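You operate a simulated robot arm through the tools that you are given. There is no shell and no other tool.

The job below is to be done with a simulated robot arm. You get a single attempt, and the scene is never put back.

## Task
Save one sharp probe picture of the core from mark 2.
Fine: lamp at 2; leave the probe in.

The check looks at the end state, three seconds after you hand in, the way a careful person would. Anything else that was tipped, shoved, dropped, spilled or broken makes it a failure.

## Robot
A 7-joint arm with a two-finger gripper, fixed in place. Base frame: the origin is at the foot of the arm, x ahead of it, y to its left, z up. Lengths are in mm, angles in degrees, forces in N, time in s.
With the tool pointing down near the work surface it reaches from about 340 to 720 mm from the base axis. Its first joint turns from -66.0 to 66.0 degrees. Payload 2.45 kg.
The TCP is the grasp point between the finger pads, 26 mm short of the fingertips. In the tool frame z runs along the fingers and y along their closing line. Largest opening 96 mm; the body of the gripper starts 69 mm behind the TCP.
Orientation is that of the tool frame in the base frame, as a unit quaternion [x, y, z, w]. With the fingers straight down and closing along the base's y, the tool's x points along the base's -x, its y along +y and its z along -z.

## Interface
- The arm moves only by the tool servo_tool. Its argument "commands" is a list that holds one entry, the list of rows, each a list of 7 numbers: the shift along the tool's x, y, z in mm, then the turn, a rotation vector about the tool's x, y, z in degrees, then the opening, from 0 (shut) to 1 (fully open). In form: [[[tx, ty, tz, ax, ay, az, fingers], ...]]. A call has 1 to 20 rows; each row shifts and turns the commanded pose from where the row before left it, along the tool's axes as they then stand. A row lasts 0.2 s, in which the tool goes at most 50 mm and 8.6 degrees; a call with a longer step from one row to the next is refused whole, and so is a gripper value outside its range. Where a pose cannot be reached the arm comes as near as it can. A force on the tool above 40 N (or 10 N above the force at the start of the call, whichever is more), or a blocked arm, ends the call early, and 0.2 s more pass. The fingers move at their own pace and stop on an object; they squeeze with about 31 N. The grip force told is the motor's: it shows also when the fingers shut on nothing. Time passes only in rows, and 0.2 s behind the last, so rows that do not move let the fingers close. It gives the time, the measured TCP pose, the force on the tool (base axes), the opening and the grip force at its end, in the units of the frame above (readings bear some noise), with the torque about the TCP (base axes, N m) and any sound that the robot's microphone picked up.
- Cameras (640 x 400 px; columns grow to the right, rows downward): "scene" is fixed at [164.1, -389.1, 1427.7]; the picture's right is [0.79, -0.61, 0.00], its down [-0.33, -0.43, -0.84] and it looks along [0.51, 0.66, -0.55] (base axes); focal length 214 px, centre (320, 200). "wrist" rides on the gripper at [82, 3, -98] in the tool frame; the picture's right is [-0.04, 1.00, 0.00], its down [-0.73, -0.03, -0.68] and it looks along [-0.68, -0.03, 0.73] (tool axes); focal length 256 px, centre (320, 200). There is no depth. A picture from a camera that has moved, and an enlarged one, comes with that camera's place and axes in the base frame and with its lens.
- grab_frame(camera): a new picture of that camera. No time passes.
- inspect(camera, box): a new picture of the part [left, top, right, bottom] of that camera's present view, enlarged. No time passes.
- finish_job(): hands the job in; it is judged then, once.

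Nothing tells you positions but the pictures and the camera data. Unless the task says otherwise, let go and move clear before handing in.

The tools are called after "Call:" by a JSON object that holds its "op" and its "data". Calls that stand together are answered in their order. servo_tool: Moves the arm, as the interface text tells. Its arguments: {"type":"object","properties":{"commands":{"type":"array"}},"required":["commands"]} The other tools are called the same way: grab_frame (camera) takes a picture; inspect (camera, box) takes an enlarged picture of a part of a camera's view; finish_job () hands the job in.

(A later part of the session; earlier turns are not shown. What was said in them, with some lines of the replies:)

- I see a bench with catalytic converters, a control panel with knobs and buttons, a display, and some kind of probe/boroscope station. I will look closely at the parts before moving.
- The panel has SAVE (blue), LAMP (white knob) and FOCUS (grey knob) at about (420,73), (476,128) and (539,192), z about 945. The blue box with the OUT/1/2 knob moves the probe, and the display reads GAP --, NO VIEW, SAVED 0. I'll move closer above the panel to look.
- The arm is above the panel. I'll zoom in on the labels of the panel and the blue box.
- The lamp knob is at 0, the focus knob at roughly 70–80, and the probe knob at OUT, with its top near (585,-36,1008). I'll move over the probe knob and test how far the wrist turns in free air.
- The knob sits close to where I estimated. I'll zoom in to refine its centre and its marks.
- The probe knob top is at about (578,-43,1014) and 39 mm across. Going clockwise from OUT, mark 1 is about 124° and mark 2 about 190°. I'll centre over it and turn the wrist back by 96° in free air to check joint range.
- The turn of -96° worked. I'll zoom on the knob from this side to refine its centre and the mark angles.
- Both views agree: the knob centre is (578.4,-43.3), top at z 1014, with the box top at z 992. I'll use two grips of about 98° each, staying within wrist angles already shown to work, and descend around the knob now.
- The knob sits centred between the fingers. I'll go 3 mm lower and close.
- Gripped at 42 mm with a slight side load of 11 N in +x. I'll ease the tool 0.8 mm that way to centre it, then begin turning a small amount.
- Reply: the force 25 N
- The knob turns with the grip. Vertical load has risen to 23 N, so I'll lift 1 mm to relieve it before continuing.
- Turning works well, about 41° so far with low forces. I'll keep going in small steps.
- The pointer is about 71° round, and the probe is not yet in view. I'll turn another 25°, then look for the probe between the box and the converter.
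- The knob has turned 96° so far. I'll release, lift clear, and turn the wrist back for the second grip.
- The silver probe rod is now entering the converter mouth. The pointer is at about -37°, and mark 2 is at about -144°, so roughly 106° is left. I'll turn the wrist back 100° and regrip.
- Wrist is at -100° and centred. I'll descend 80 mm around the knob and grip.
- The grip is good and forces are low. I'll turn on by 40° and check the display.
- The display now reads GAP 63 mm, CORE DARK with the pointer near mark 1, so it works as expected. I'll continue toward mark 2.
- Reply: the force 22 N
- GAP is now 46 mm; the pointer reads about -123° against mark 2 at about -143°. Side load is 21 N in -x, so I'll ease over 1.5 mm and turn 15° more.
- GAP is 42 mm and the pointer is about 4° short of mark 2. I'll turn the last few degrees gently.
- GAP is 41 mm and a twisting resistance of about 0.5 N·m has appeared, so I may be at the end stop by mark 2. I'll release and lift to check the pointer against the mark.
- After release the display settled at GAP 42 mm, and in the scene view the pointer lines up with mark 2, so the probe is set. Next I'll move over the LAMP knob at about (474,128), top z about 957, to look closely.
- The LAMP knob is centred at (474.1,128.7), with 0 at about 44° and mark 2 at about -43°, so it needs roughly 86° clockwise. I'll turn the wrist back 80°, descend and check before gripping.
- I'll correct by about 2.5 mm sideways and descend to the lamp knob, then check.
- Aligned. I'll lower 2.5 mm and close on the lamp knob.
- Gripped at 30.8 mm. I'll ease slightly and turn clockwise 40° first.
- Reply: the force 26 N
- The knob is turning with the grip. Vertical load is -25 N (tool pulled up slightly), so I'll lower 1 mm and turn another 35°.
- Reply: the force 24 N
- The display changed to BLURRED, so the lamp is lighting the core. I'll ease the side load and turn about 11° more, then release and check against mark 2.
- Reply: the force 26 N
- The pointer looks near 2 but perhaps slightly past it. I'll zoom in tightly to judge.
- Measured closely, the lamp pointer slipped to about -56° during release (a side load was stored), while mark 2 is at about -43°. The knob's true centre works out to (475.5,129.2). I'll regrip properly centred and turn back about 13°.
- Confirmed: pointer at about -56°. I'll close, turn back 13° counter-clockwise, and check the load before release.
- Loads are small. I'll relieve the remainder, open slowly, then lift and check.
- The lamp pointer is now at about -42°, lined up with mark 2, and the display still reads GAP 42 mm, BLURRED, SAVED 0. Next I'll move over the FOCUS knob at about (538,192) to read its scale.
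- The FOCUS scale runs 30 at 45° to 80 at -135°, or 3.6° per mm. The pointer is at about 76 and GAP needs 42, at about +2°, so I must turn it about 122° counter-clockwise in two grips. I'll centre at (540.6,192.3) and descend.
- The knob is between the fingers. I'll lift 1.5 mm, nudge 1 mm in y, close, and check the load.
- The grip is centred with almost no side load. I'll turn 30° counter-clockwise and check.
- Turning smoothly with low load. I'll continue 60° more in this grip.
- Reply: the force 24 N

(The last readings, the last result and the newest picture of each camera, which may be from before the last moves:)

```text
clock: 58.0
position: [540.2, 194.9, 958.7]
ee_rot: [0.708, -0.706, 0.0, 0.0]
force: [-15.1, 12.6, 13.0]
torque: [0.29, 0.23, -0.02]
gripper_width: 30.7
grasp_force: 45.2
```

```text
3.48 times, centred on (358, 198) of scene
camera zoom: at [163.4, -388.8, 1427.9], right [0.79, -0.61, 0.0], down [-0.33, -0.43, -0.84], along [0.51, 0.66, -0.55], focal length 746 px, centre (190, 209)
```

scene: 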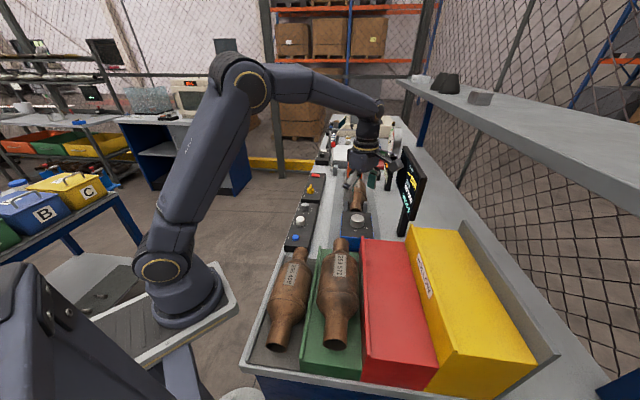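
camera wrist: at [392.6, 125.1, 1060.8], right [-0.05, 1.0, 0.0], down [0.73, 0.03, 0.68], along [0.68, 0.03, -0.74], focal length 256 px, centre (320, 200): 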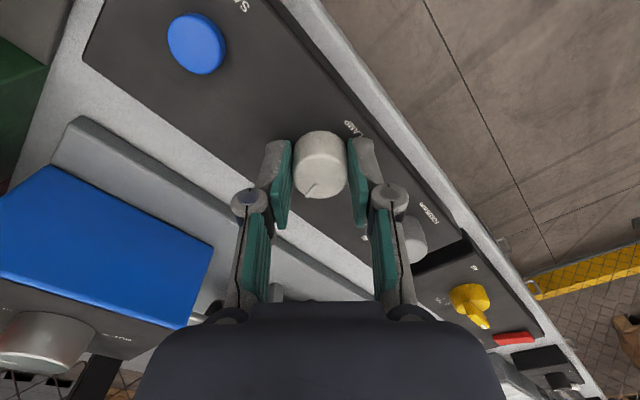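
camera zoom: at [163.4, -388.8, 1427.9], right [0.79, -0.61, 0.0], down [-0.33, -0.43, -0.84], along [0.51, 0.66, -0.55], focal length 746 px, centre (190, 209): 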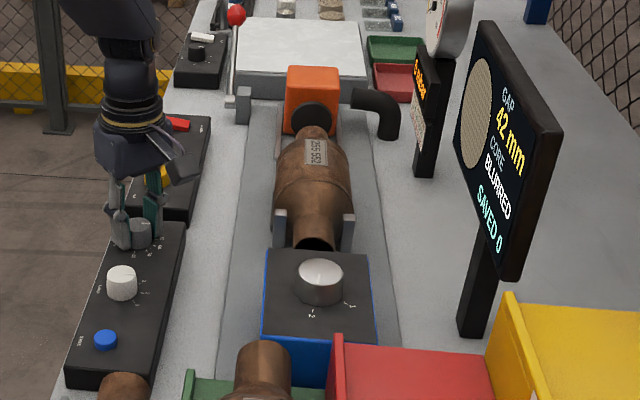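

The focus pointer is now near 51. I'll relieve the small side load, release slowly, and lift for the second grip.

Call:
{"op": "servo_tool", "data": {"commands": [[[-1.2, 1.5, 0, 0, 0, 0, 0], [0, 0, 0, 0, 0, 0, 0], [0, 0, 0, 0, 0, 0, 0.34], [0, 0, 0, 0, 0, 0, 0.36], [0, 0, 0, 0, 0, 0, 0.45], [0, 0, 0, 0, 0, 0, 0.65], [0, 0, 0, 0, 0, 0, 0.65], [0, 0, -10, 0, 0, 0, 0.65], [0, 0, -25, 0, 0, 0, 0.65], [0, 0, -30, 0, 0, 0, 0.65]]]}}

Call:
{"op": "inspect", "data": {"camera": "wrist", "box": [220, 40, 420, 200]}}

Call:
{"op": "inspect", "data": {"camera": "scene", "box": [280, 140, 435, 255]}}

```text
clock: 60.2
position: [540.4, 193.5, 1024.6]
ee_rot: [0.707, -0.707, 0.0, -0.001]
force: [0.1, -0.8, 0.2]
torque: [0.01, -0.04, 0.03]
gripper_width: 62.5
grasp_force: 0.2
```

```text
2.50 times, centred on (320, 120) of wrist
camera zoom: at [536.1, 111.7, 1123.3], right [-1.0, 0.04, 0.0], down [0.03, 0.73, 0.68], along [0.03, 0.68, -0.73], focal length 640 px, centre (320, 400)
```

zoom: 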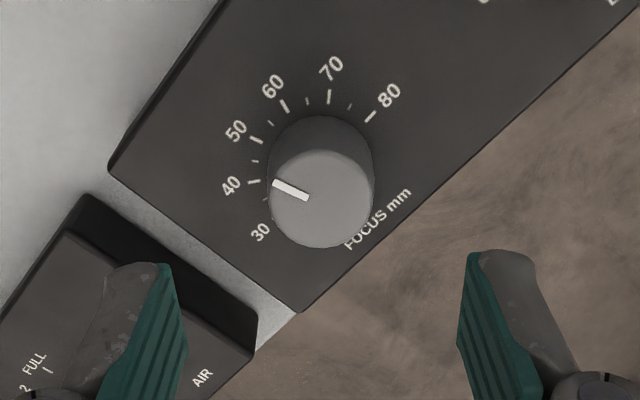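

```text
3.48 times, centred on (358, 198) of scene
camera zoom: at [164.1, -389.1, 1427.7], right [0.79, -0.61, 0.0], down [-0.33, -0.43, -0.84], along [0.51, 0.66, -0.55], focal length 746 px, centre (190, 209)
```

zoom: 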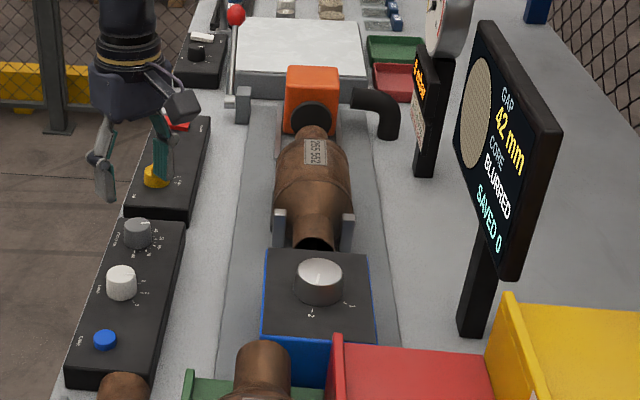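

The pointer is at about -24°, reading near 49, so about 26° more counter-clockwise is needed. I'll turn the wrist forward 40°, regrip, and turn.

Call:
{"op": "servo_tool", "data": {"commands": [[[0.4, -1.0, 0, 0, 0, 8, 0.65], [0, 0, 0, 0, 0, 8, 0.65], [0, 0, 0, 0, 0, 8, 0.65], [0, 0, 0, 0, 0, 8, 0.65], [0, 0, 0, 0, 0, 8, 0.65], [0, 0, 20, 0, 0, 0, 0.65], [0, 0, 22, 0, 0, 0, 0.65], [0, 0, 16, 0, 0, 0, 0.65], [0, 0, 7.5, 0, 0, 0, 0.65], [0, 0, 0, 0, 0, 0, 0.65]]]}}

Call:
{"op": "inspect", "data": {"camera": "wrist", "box": [200, 60, 440, 260]}}

```text
clock: 62.4
position: [539.7, 193.9, 959.1]
ee_rot: [-0.423, 0.906, 0.0, 0.0]
force: [-0.6, -0.3, -0.2]
torque: [0.04, 0.0, 0.01]
gripper_width: 62.5
grasp_force: 0.2
```

```text
2.00 times, centred on (320, 160) of wrist
camera zoom: at [484.6, 133.3, 1057.7], right [-0.74, 0.67, 0.0], down [0.49, 0.54, 0.68], along [0.46, 0.5, -0.73], focal length 512 px, centre (320, 280)
```

zoom: 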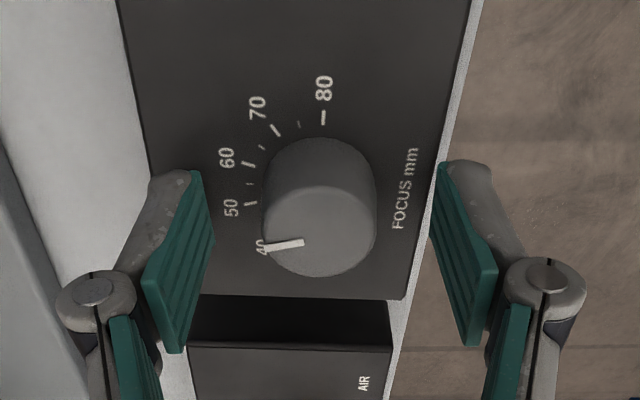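

Centred. I'll close and turn 28° counter-clockwise, then read the display.

Call:
{"op": "servo_tool", "data": {"commands": [[[0, 0, 0, 0, 0, 0, 0.4], [0, 0, 0, 0, 0, 0, 0.2], [0, 0, 0, 0, 0, 0, 0], [0, 0, 0, 0, 0, 0, 0], [0, 0, 0, 0, 0, 0, 0], [0, 0, 0, 0, 0, -4, 0], [0, 0, 0, 0, 0, -4, 0], [0, 0, 0, 0, 0, -4, 0], [0, 0, 0, 0, 0, -4, 0], [0, 0, 0, 0, 0, -4, 0], [0, 0, 0, 0, 0, -4, 0], [0, 0, 0, 0, 0, -4, 0], [0, 0, 0, 0, 0, 0, 0]]]}}

Call:
{"op": "inspect", "data": {"camera": "wrist", "box": [200, 60, 440, 260]}}

Call:
{"op": "inspect", "data": {"camera": "scene", "box": [280, 140, 435, 255]}}

```text
clock: 65.2
position: [539.3, 194.3, 959.8]
ee_rot: [-0.629, 0.778, 0.0, -0.001]
force: [-7.4, -5.3, 6.8]
torque: [-0.37, 0.32, -0.02]
gripper_width: 30.8
grasp_force: 45.4
```

```text
2.00 times, centred on (320, 160) of wrist
camera zoom: at [519.4, 114.7, 1058.0], right [-0.97, 0.25, 0.0], down [0.18, 0.71, 0.68], along [0.17, 0.66, -0.73], focal length 512 px, centre (320, 280)
```

zoom: 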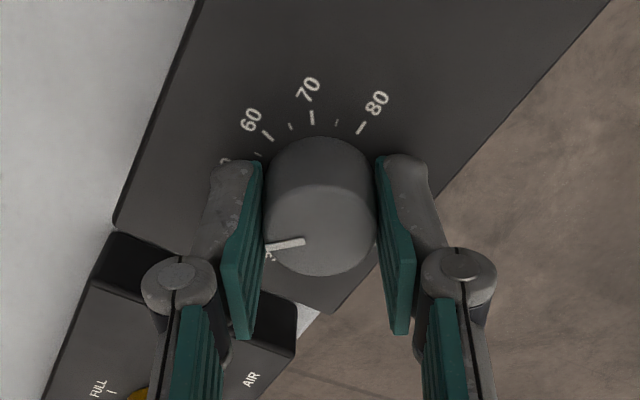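

```text
3.48 times, centred on (358, 198) of scene
camera zoom: at [163.7, -389.3, 1427.7], right [0.79, -0.61, 0.0], down [-0.33, -0.43, -0.84], along [0.51, 0.66, -0.55], focal length 746 px, centre (190, 209)
```

zoom: 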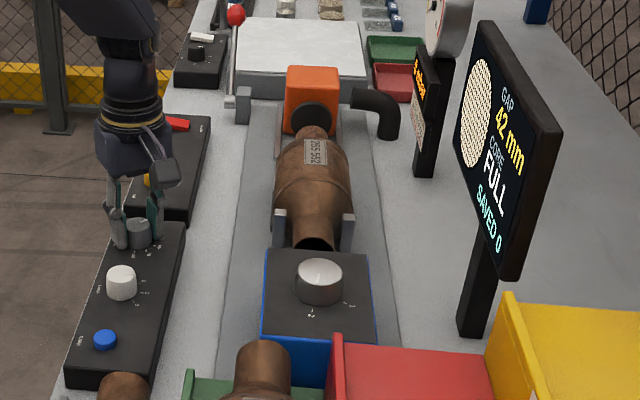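

The display now reads CORE FULL with a clear image, so focus is in range. I'll turn 3° more toward 42, ease the load, release gently and verify.

Call:
{"op": "servo_tool", "data": {"commands": [[[0, 0, 0, 0, 0, -3, 0], [0.6, 0.6, -0.4, 0, 0, 0, 0], [0, 0, 0, 0, 0, 0, 0]]]}}

Call:
{"op": "servo_tool", "data": {"commands": [[[0, 0, 0, 0, 0, 0, 0.34], [0, 0, 0, 0, 0, 0, 0.36], [0, 0, 0, 0, 0, 0, 0.45], [0, 0, 0, 0, 0, 0, 0.65], [0, 0, 0, 0, 0, 0, 0.65], [0, 0, -10, 0, 0, 0, 0.65], [0, 0, -25, 0, 0, 0, 0.65], [0, 0, -30, 0, 0, 0, 0.65], [0, 0, -35, 0, 0, 0, 0.65]]]}}

Call:
{"op": "inspect", "data": {"camera": "wrist", "box": [220, 20, 420, 180]}}

Call:
{"op": "inspect", "data": {"camera": "scene", "box": [280, 140, 435, 255]}}

Call:
{"op": "inspect", "data": {"camera": "scene", "box": [300, 196, 320, 214]}}

```text
clock: 66.0
position: [539.5, 194.9, 959.8]
ee_rot: [-0.65, 0.76, 0.0, 0.0]
force: [0.2, -1.8, -6.3]
torque: [-0.64, 0.06, -0.03]
gripper_width: 30.5
grasp_force: 44.9
```

```text
clock: 68.0
position: [538.9, 192.1, 1060.7]
ee_rot: [-0.65, 0.76, 0.0, 0.0]
force: [-0.3, 0.6, 0.0]
torque: [0.04, 0.02, 0.0]
gripper_width: 62.4
grasp_force: 0.0
```

```text
2.50 times, centred on (320, 100) of wrist
camera zoom: at [522.2, 111.8, 1159.7], right [-0.98, 0.2, 0.0], down [0.14, 0.72, 0.68], along [0.13, 0.67, -0.73], focal length 640 px, centre (320, 450)
```

zoom: 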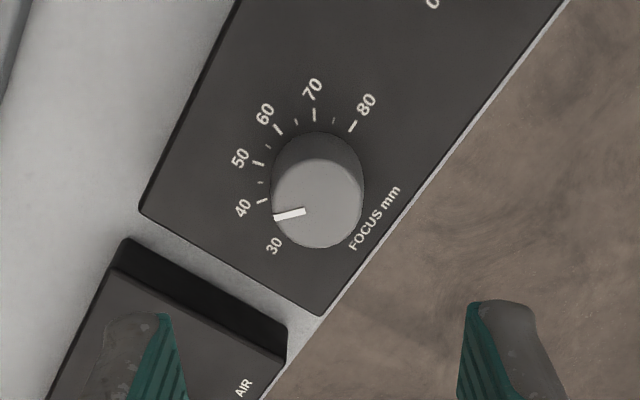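

```text
3.48 times, centred on (358, 198) of scene
camera zoom: at [164.1, -389.1, 1427.7], right [0.79, -0.61, 0.0], down [-0.33, -0.43, -0.84], along [0.51, 0.66, -0.55], focal length 746 px, centre (190, 209)
```

zoom: 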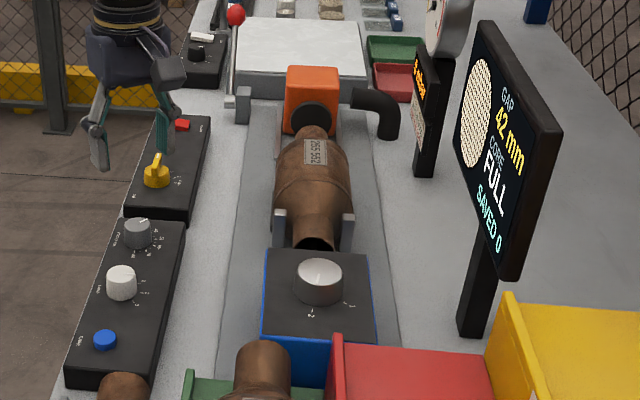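

```text
16.00 times, centred on (310, 205) of scene
camera zoom: at [164.1, -389.1, 1427.7], right [0.79, -0.61, 0.0], down [-0.33, -0.43, -0.84], along [0.51, 0.66, -0.55], focal length 3432 px, centre (480, 120)
```

zoom: 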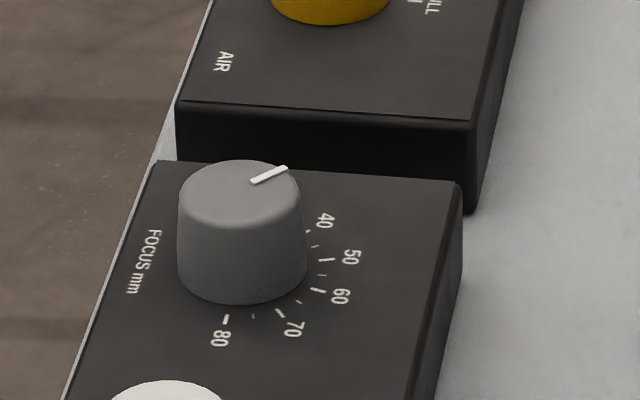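

The focus reads about 42.9 against GAP 42, and the display shows CORE FULL. I'll look at the screen closely to judge the sharpness before saving.

Call:
{"op": "inspect", "data": {"camera": "scene", "box": [385, 140, 430, 225]}}

Call:
{"op": "inspect", "data": {"camera": "scene", "box": [345, 196, 372, 222]}}

Call:
{"op": "inspect", "data": {"camera": "scene", "box": [294, 212, 314, 230]}}

```text
4.71 times, centred on (408, 182) of scene
camera zoom: at [164.1, -389.1, 1427.7], right [0.79, -0.61, 0.0], down [-0.33, -0.43, -0.84], along [0.51, 0.66, -0.55], focal length 1009 px, centre (-92, 282)
```

zoom: 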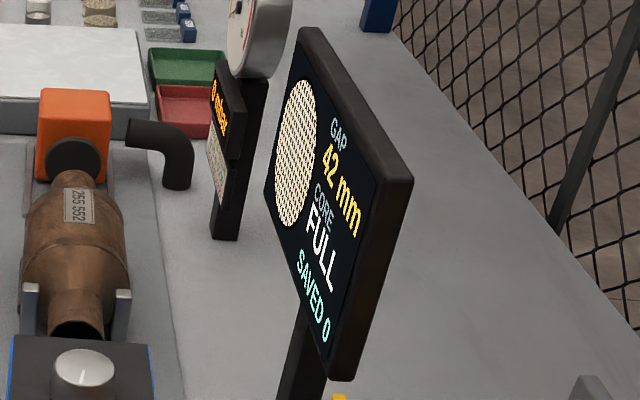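

```text
15.38 times, centred on (358, 209) of scene
camera zoom: at [164.1, -389.1, 1427.7], right [0.79, -0.61, 0.0], down [-0.33, -0.43, -0.84], along [0.51, 0.66, -0.55], focal length 3300 px, centre (-272, 62)
```

zoom: 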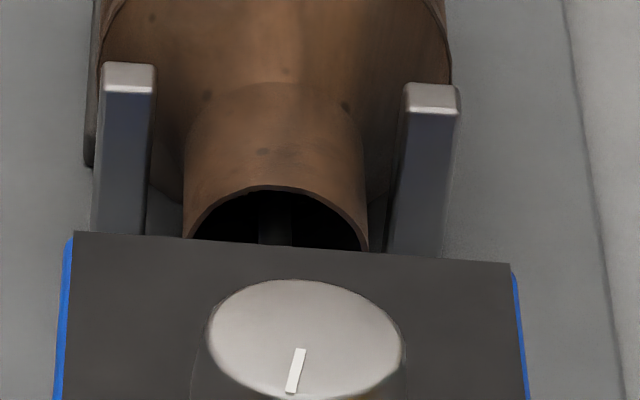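

```text
16.00 times, centred on (304, 221) of scene
camera zoom: at [164.1, -389.1, 1427.7], right [0.79, -0.61, 0.0], down [-0.33, -0.43, -0.84], along [0.51, 0.66, -0.55], focal length 3432 px, centre (576, -136)
```

zoom: 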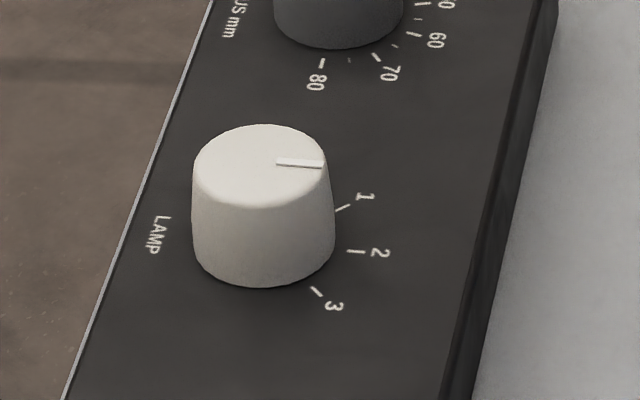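

The core picture is crisp, and the probe pointer measures about -143°, matching mark 2. Now I'll go to the SAVE button near (421,73), closing the fingers on the way, and look from above before pressing.

Call:
{"op": "servo_tool", "data": {"commands": [[[0, 0, 0, 0, 0, 8.1, 0.5], [0, 0, 0, 0, 0, 8.1, 0.4], [0, 0, 0, 0, 0, 8.1, 0.3], [0, 0, 0, 0, 0, 8.1, 0.2], [0, 0, 0, 0, 0, 8.1, 0.1], [0, 0, 0, 0, 0, 8.1, 0], [0, 0, 0, 0, 0, 8.1, 0], [0, 0, 0, 0, 0, 8.1, 0], [0, 0, 0, 0, 0, 8.1, 0], [0, 0, 0, 0, 0, 8.1, 0], [20, -20, 0, 0, 0, 0, 0], [20, -20, 0, 0, 0, 0, 0], [20, -20, 0, 0, 0, 0, 0], [20, -20, 0, 0, 0, 0, 0], [20, -20, 0, 0, 0, 0, 0], [18, -19, 0, 0, 0, 0, 0], [0, 0, 0, 0, 0, 0, 0]]]}}

Call:
{"op": "grab_frame", "data": {"camera": "wrist"}}

Call:
{"op": "inspect", "data": {"camera": "wrist", "box": [240, 40, 400, 180]}}

Call:
{"op": "inspect", "data": {"camera": "scene", "box": [280, 225, 310, 250]}}

```text
clock: 71.6
position: [419.8, 74.6, 1059.9]
ee_rot: [0.0, 1.0, 0.0, 0.001]
force: [-0.5, 0.1, 0.0]
torque: [-0.02, -0.01, -0.02]
gripper_width: 0.0
grasp_force: 28.4
```

```text
taken
camera wrist: at [338.6, 78.0, 1159.4], right [0.04, 1.0, 0.0], down [0.73, -0.03, 0.68], along [0.68, -0.03, -0.73], focal length 256 px, centre (320, 200)
```

wrist: 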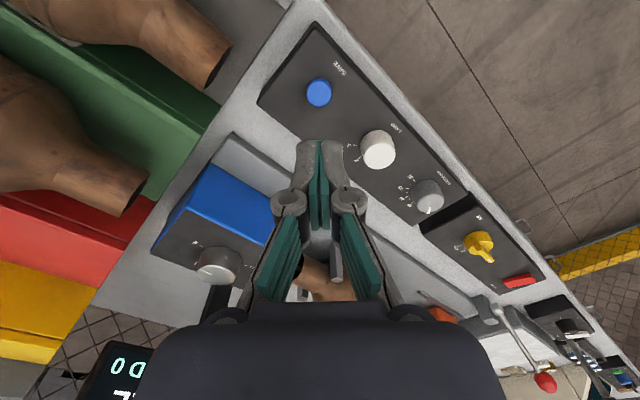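

```text
2.86 times, centred on (320, 110) of wrist
camera zoom: at [338.6, 78.0, 1159.4], right [0.04, 1.0, 0.0], down [0.73, -0.03, 0.68], along [0.68, -0.03, -0.73], focal length 731 px, centre (320, 457)
```

zoom: 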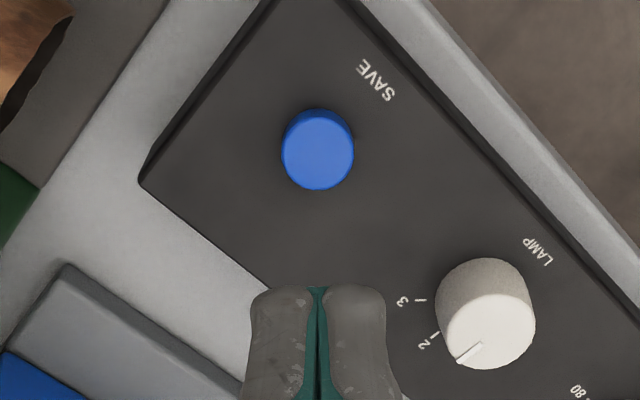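

```text
16.00 times, centred on (295, 238) of scene
camera zoom: at [164.0, -389.1, 1427.7], right [0.79, -0.61, 0.0], down [-0.33, -0.43, -0.84], along [0.51, 0.66, -0.55], focal length 3432 px, centre (720, -400)
```

zoom: 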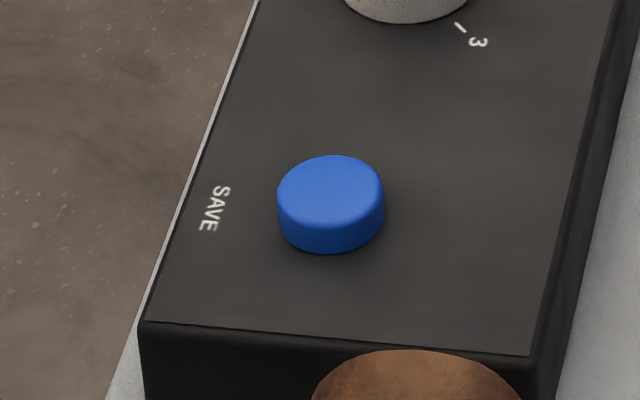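

The SAVE button top is at about (421.5,73.2,938). I'll centre the closed fingertips over it and stop just above.

Call:
{"op": "servo_tool", "data": {"commands": [[[-0.9, -1.8, 15, 0, 0, 0, 0], [0, 0, 25, 0, 0, 0, 0], [0, 0, 25, 0, 0, 0, 0], [0, 0, 15, 0, 0, 0, 0], [0, 0, 7, 0, 0, 0, 0], [0, 0, 0, 0, 0, 0, 0]]]}}

Call:
{"op": "grab_frame", "data": {"camera": "wrist"}}

Call:
{"op": "inspect", "data": {"camera": "scene", "box": [275, 215, 325, 255]}}

```text
clock: 73.0
position: [422.1, 72.1, 973.0]
ee_rot: [0.0, 1.0, 0.0, 0.0]
force: [-0.7, -0.8, 0.1]
torque: [-0.02, 0.0, 0.0]
gripper_width: 0.0
grasp_force: 28.1
```

```text
taken
camera wrist: at [340.3, 75.3, 1071.6], right [0.04, 1.0, 0.0], down [0.73, -0.03, 0.68], along [0.68, -0.03, -0.73], focal length 256 px, centre (320, 200)
```

wrist: 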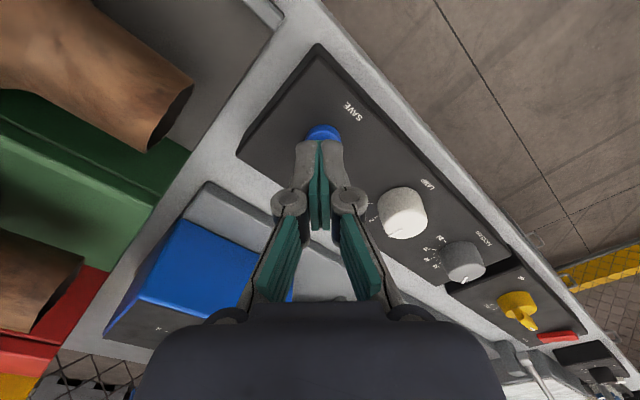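

```text
10.00 times, centred on (300, 235) of scene
camera zoom: at [164.1, -389.1, 1427.7], right [0.79, -0.61, 0.0], down [-0.33, -0.43, -0.84], along [0.51, 0.66, -0.55], focal length 2145 px, centre (520, -150)
```

zoom: 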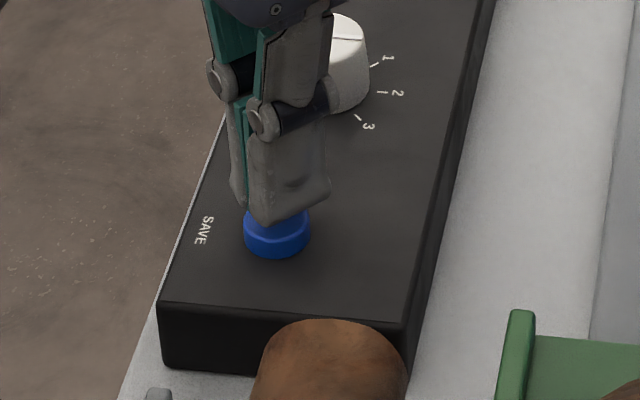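

Fingertips are about 8 mm above the button and centred. I'll press down in small steps and watch the force and the display.

Call:
{"op": "servo_tool", "data": {"commands": [[[0, 0, 3, 0, 0, 0, 0], [0, 0, 3, 0, 0, 0, 0], [0, 0, 2, 0, 0, 0, 0], [0, 0, 1, 0, 0, 0, 0], [0, 0, 1, 0, 0, 0, 0], [0, 0, 1, 0, 0, 0, 0]]]}}

Call:
{"op": "inspect", "data": {"camera": "scene", "box": [280, 140, 435, 255]}}

Call:
{"op": "inspect", "data": {"camera": "scene", "box": [275, 215, 325, 255]}}

```text
clock: 74.4
position: [422.6, 73.6, 963.1]
ee_rot: [0.0, 1.0, 0.0, 0.0]
force: [-0.4, 0.1, 2.2]
torque: [0.0, 0.03, 0.02]
gripper_width: 5.9
grasp_force: 28.4
heard: click
```

```text
3.48 times, centred on (358, 198) of scene
camera zoom: at [164.0, -389.1, 1427.7], right [0.79, -0.61, 0.0], down [-0.33, -0.43, -0.84], along [0.51, 0.66, -0.55], focal length 746 px, centre (190, 209)
```

zoom: 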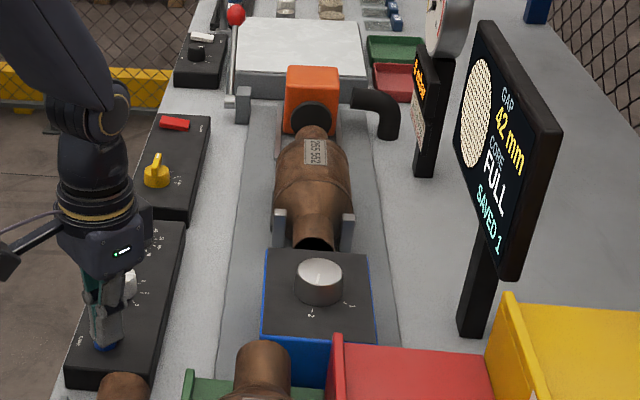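

```text
10.00 times, centred on (300, 235) of scene
camera zoom: at [164.0, -389.1, 1427.7], right [0.79, -0.61, 0.0], down [-0.33, -0.43, -0.84], along [0.51, 0.66, -0.55], focal length 2145 px, centre (520, -150)
```

zoom: 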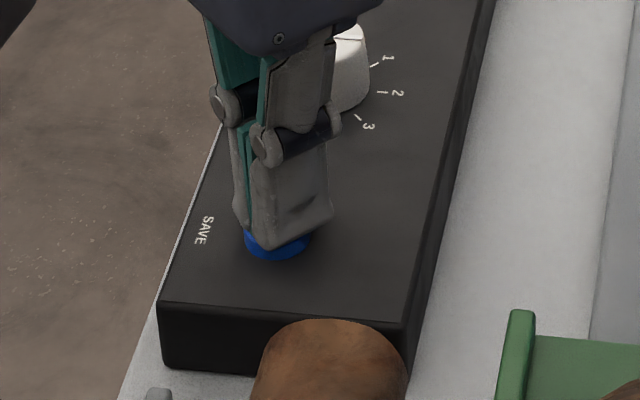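

A click was heard and the display shows SAVED 1 with CORE FULL. I'll lift straight up and away, keeping clear of the button.

Call:
{"op": "servo_tool", "data": {"commands": [[[0, 0, -8, 0, 0, 0, 0], [0, 0, -20, 0, 0, 0, 0], [0, 0, -30, 0, 0, 0, 0], [0, 0, -40, 0, 0, 0, 0], [0, 0, -40, 0, 0, 0, 0], [0, 0, -40, 0, 0, 0, 0.3], [10, 10, -30, 0, 0, 0, 0.5], [10, 10, -20, 0, 0, 0, 0.5], [0, 0, 0, 0, 0, 0, 0.5]]]}}

Call:
{"op": "grab_frame", "data": {"camera": "scene"}}

Call:
{"op": "inspect", "data": {"camera": "scene", "box": [280, 140, 435, 255]}}

Call:
{"op": "grab_frame", "data": {"camera": "wrist"}}

```text
clock: 76.4
position: [403.8, 93.3, 1187.7]
ee_rot: [0.001, 1.0, 0.0, 0.0]
force: [-0.6, 0.2, -0.4]
torque: [0.0, 0.0, 0.01]
gripper_width: 48.1
grasp_force: 0.0
```

```text
taken
```

scene: 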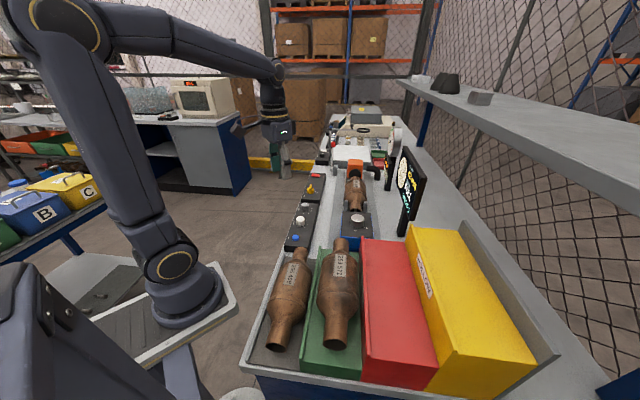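

```text
3.48 times, centred on (358, 198) of scene
camera zoom: at [164.1, -389.1, 1427.7], right [0.79, -0.61, 0.0], down [-0.33, -0.43, -0.84], along [0.51, 0.66, -0.55], focal length 746 px, centre (190, 209)
```

zoom: 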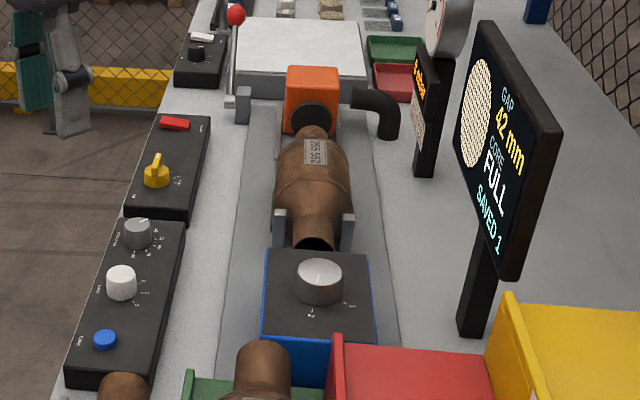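

```text
taken
camera wrist: at [321.6, 97.1, 1286.4], right [0.04, 1.0, 0.0], down [0.73, -0.03, 0.68], along [0.68, -0.03, -0.73], focal length 256 px, centre (320, 200)
```

wrist: 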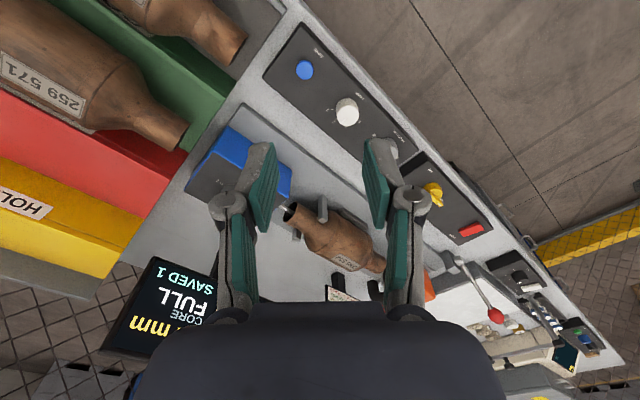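

One picture is saved: the display shows GAP 42 mm, CORE FULL and SAVED 1. The lamp is at 2, the probe is in at mark 2, nothing else was moved, and the arm is clear, so I'm handing in.

Call:
{"op": "finish_job", "data": {}}

```text
The job is handed in.
```

I saved one probe picture of the core from mark 2. The display showed GAP 42 mm, CORE FULL and SAVED 1 when I handed in.

- **Probe:** its knob points at mark 2, and I left the probe in the converter. Near mark 2 the knob pushed back, and the gap settled at 42 mm once I let go.
- **Lamp:** it is at 2. The first turn ended past the mark because the knob slipped as I released it. I corrected that before saving.
- **Focus:** I read it as about 43 mm against the 42 mm gap. The screen changed from BLURRED to FULL and the picture looked crisp, so I saved there without adjusting further.

SAVE was pressed once. I saw nothing else on the bench out of place, and the arm is clear with the gripper empty.
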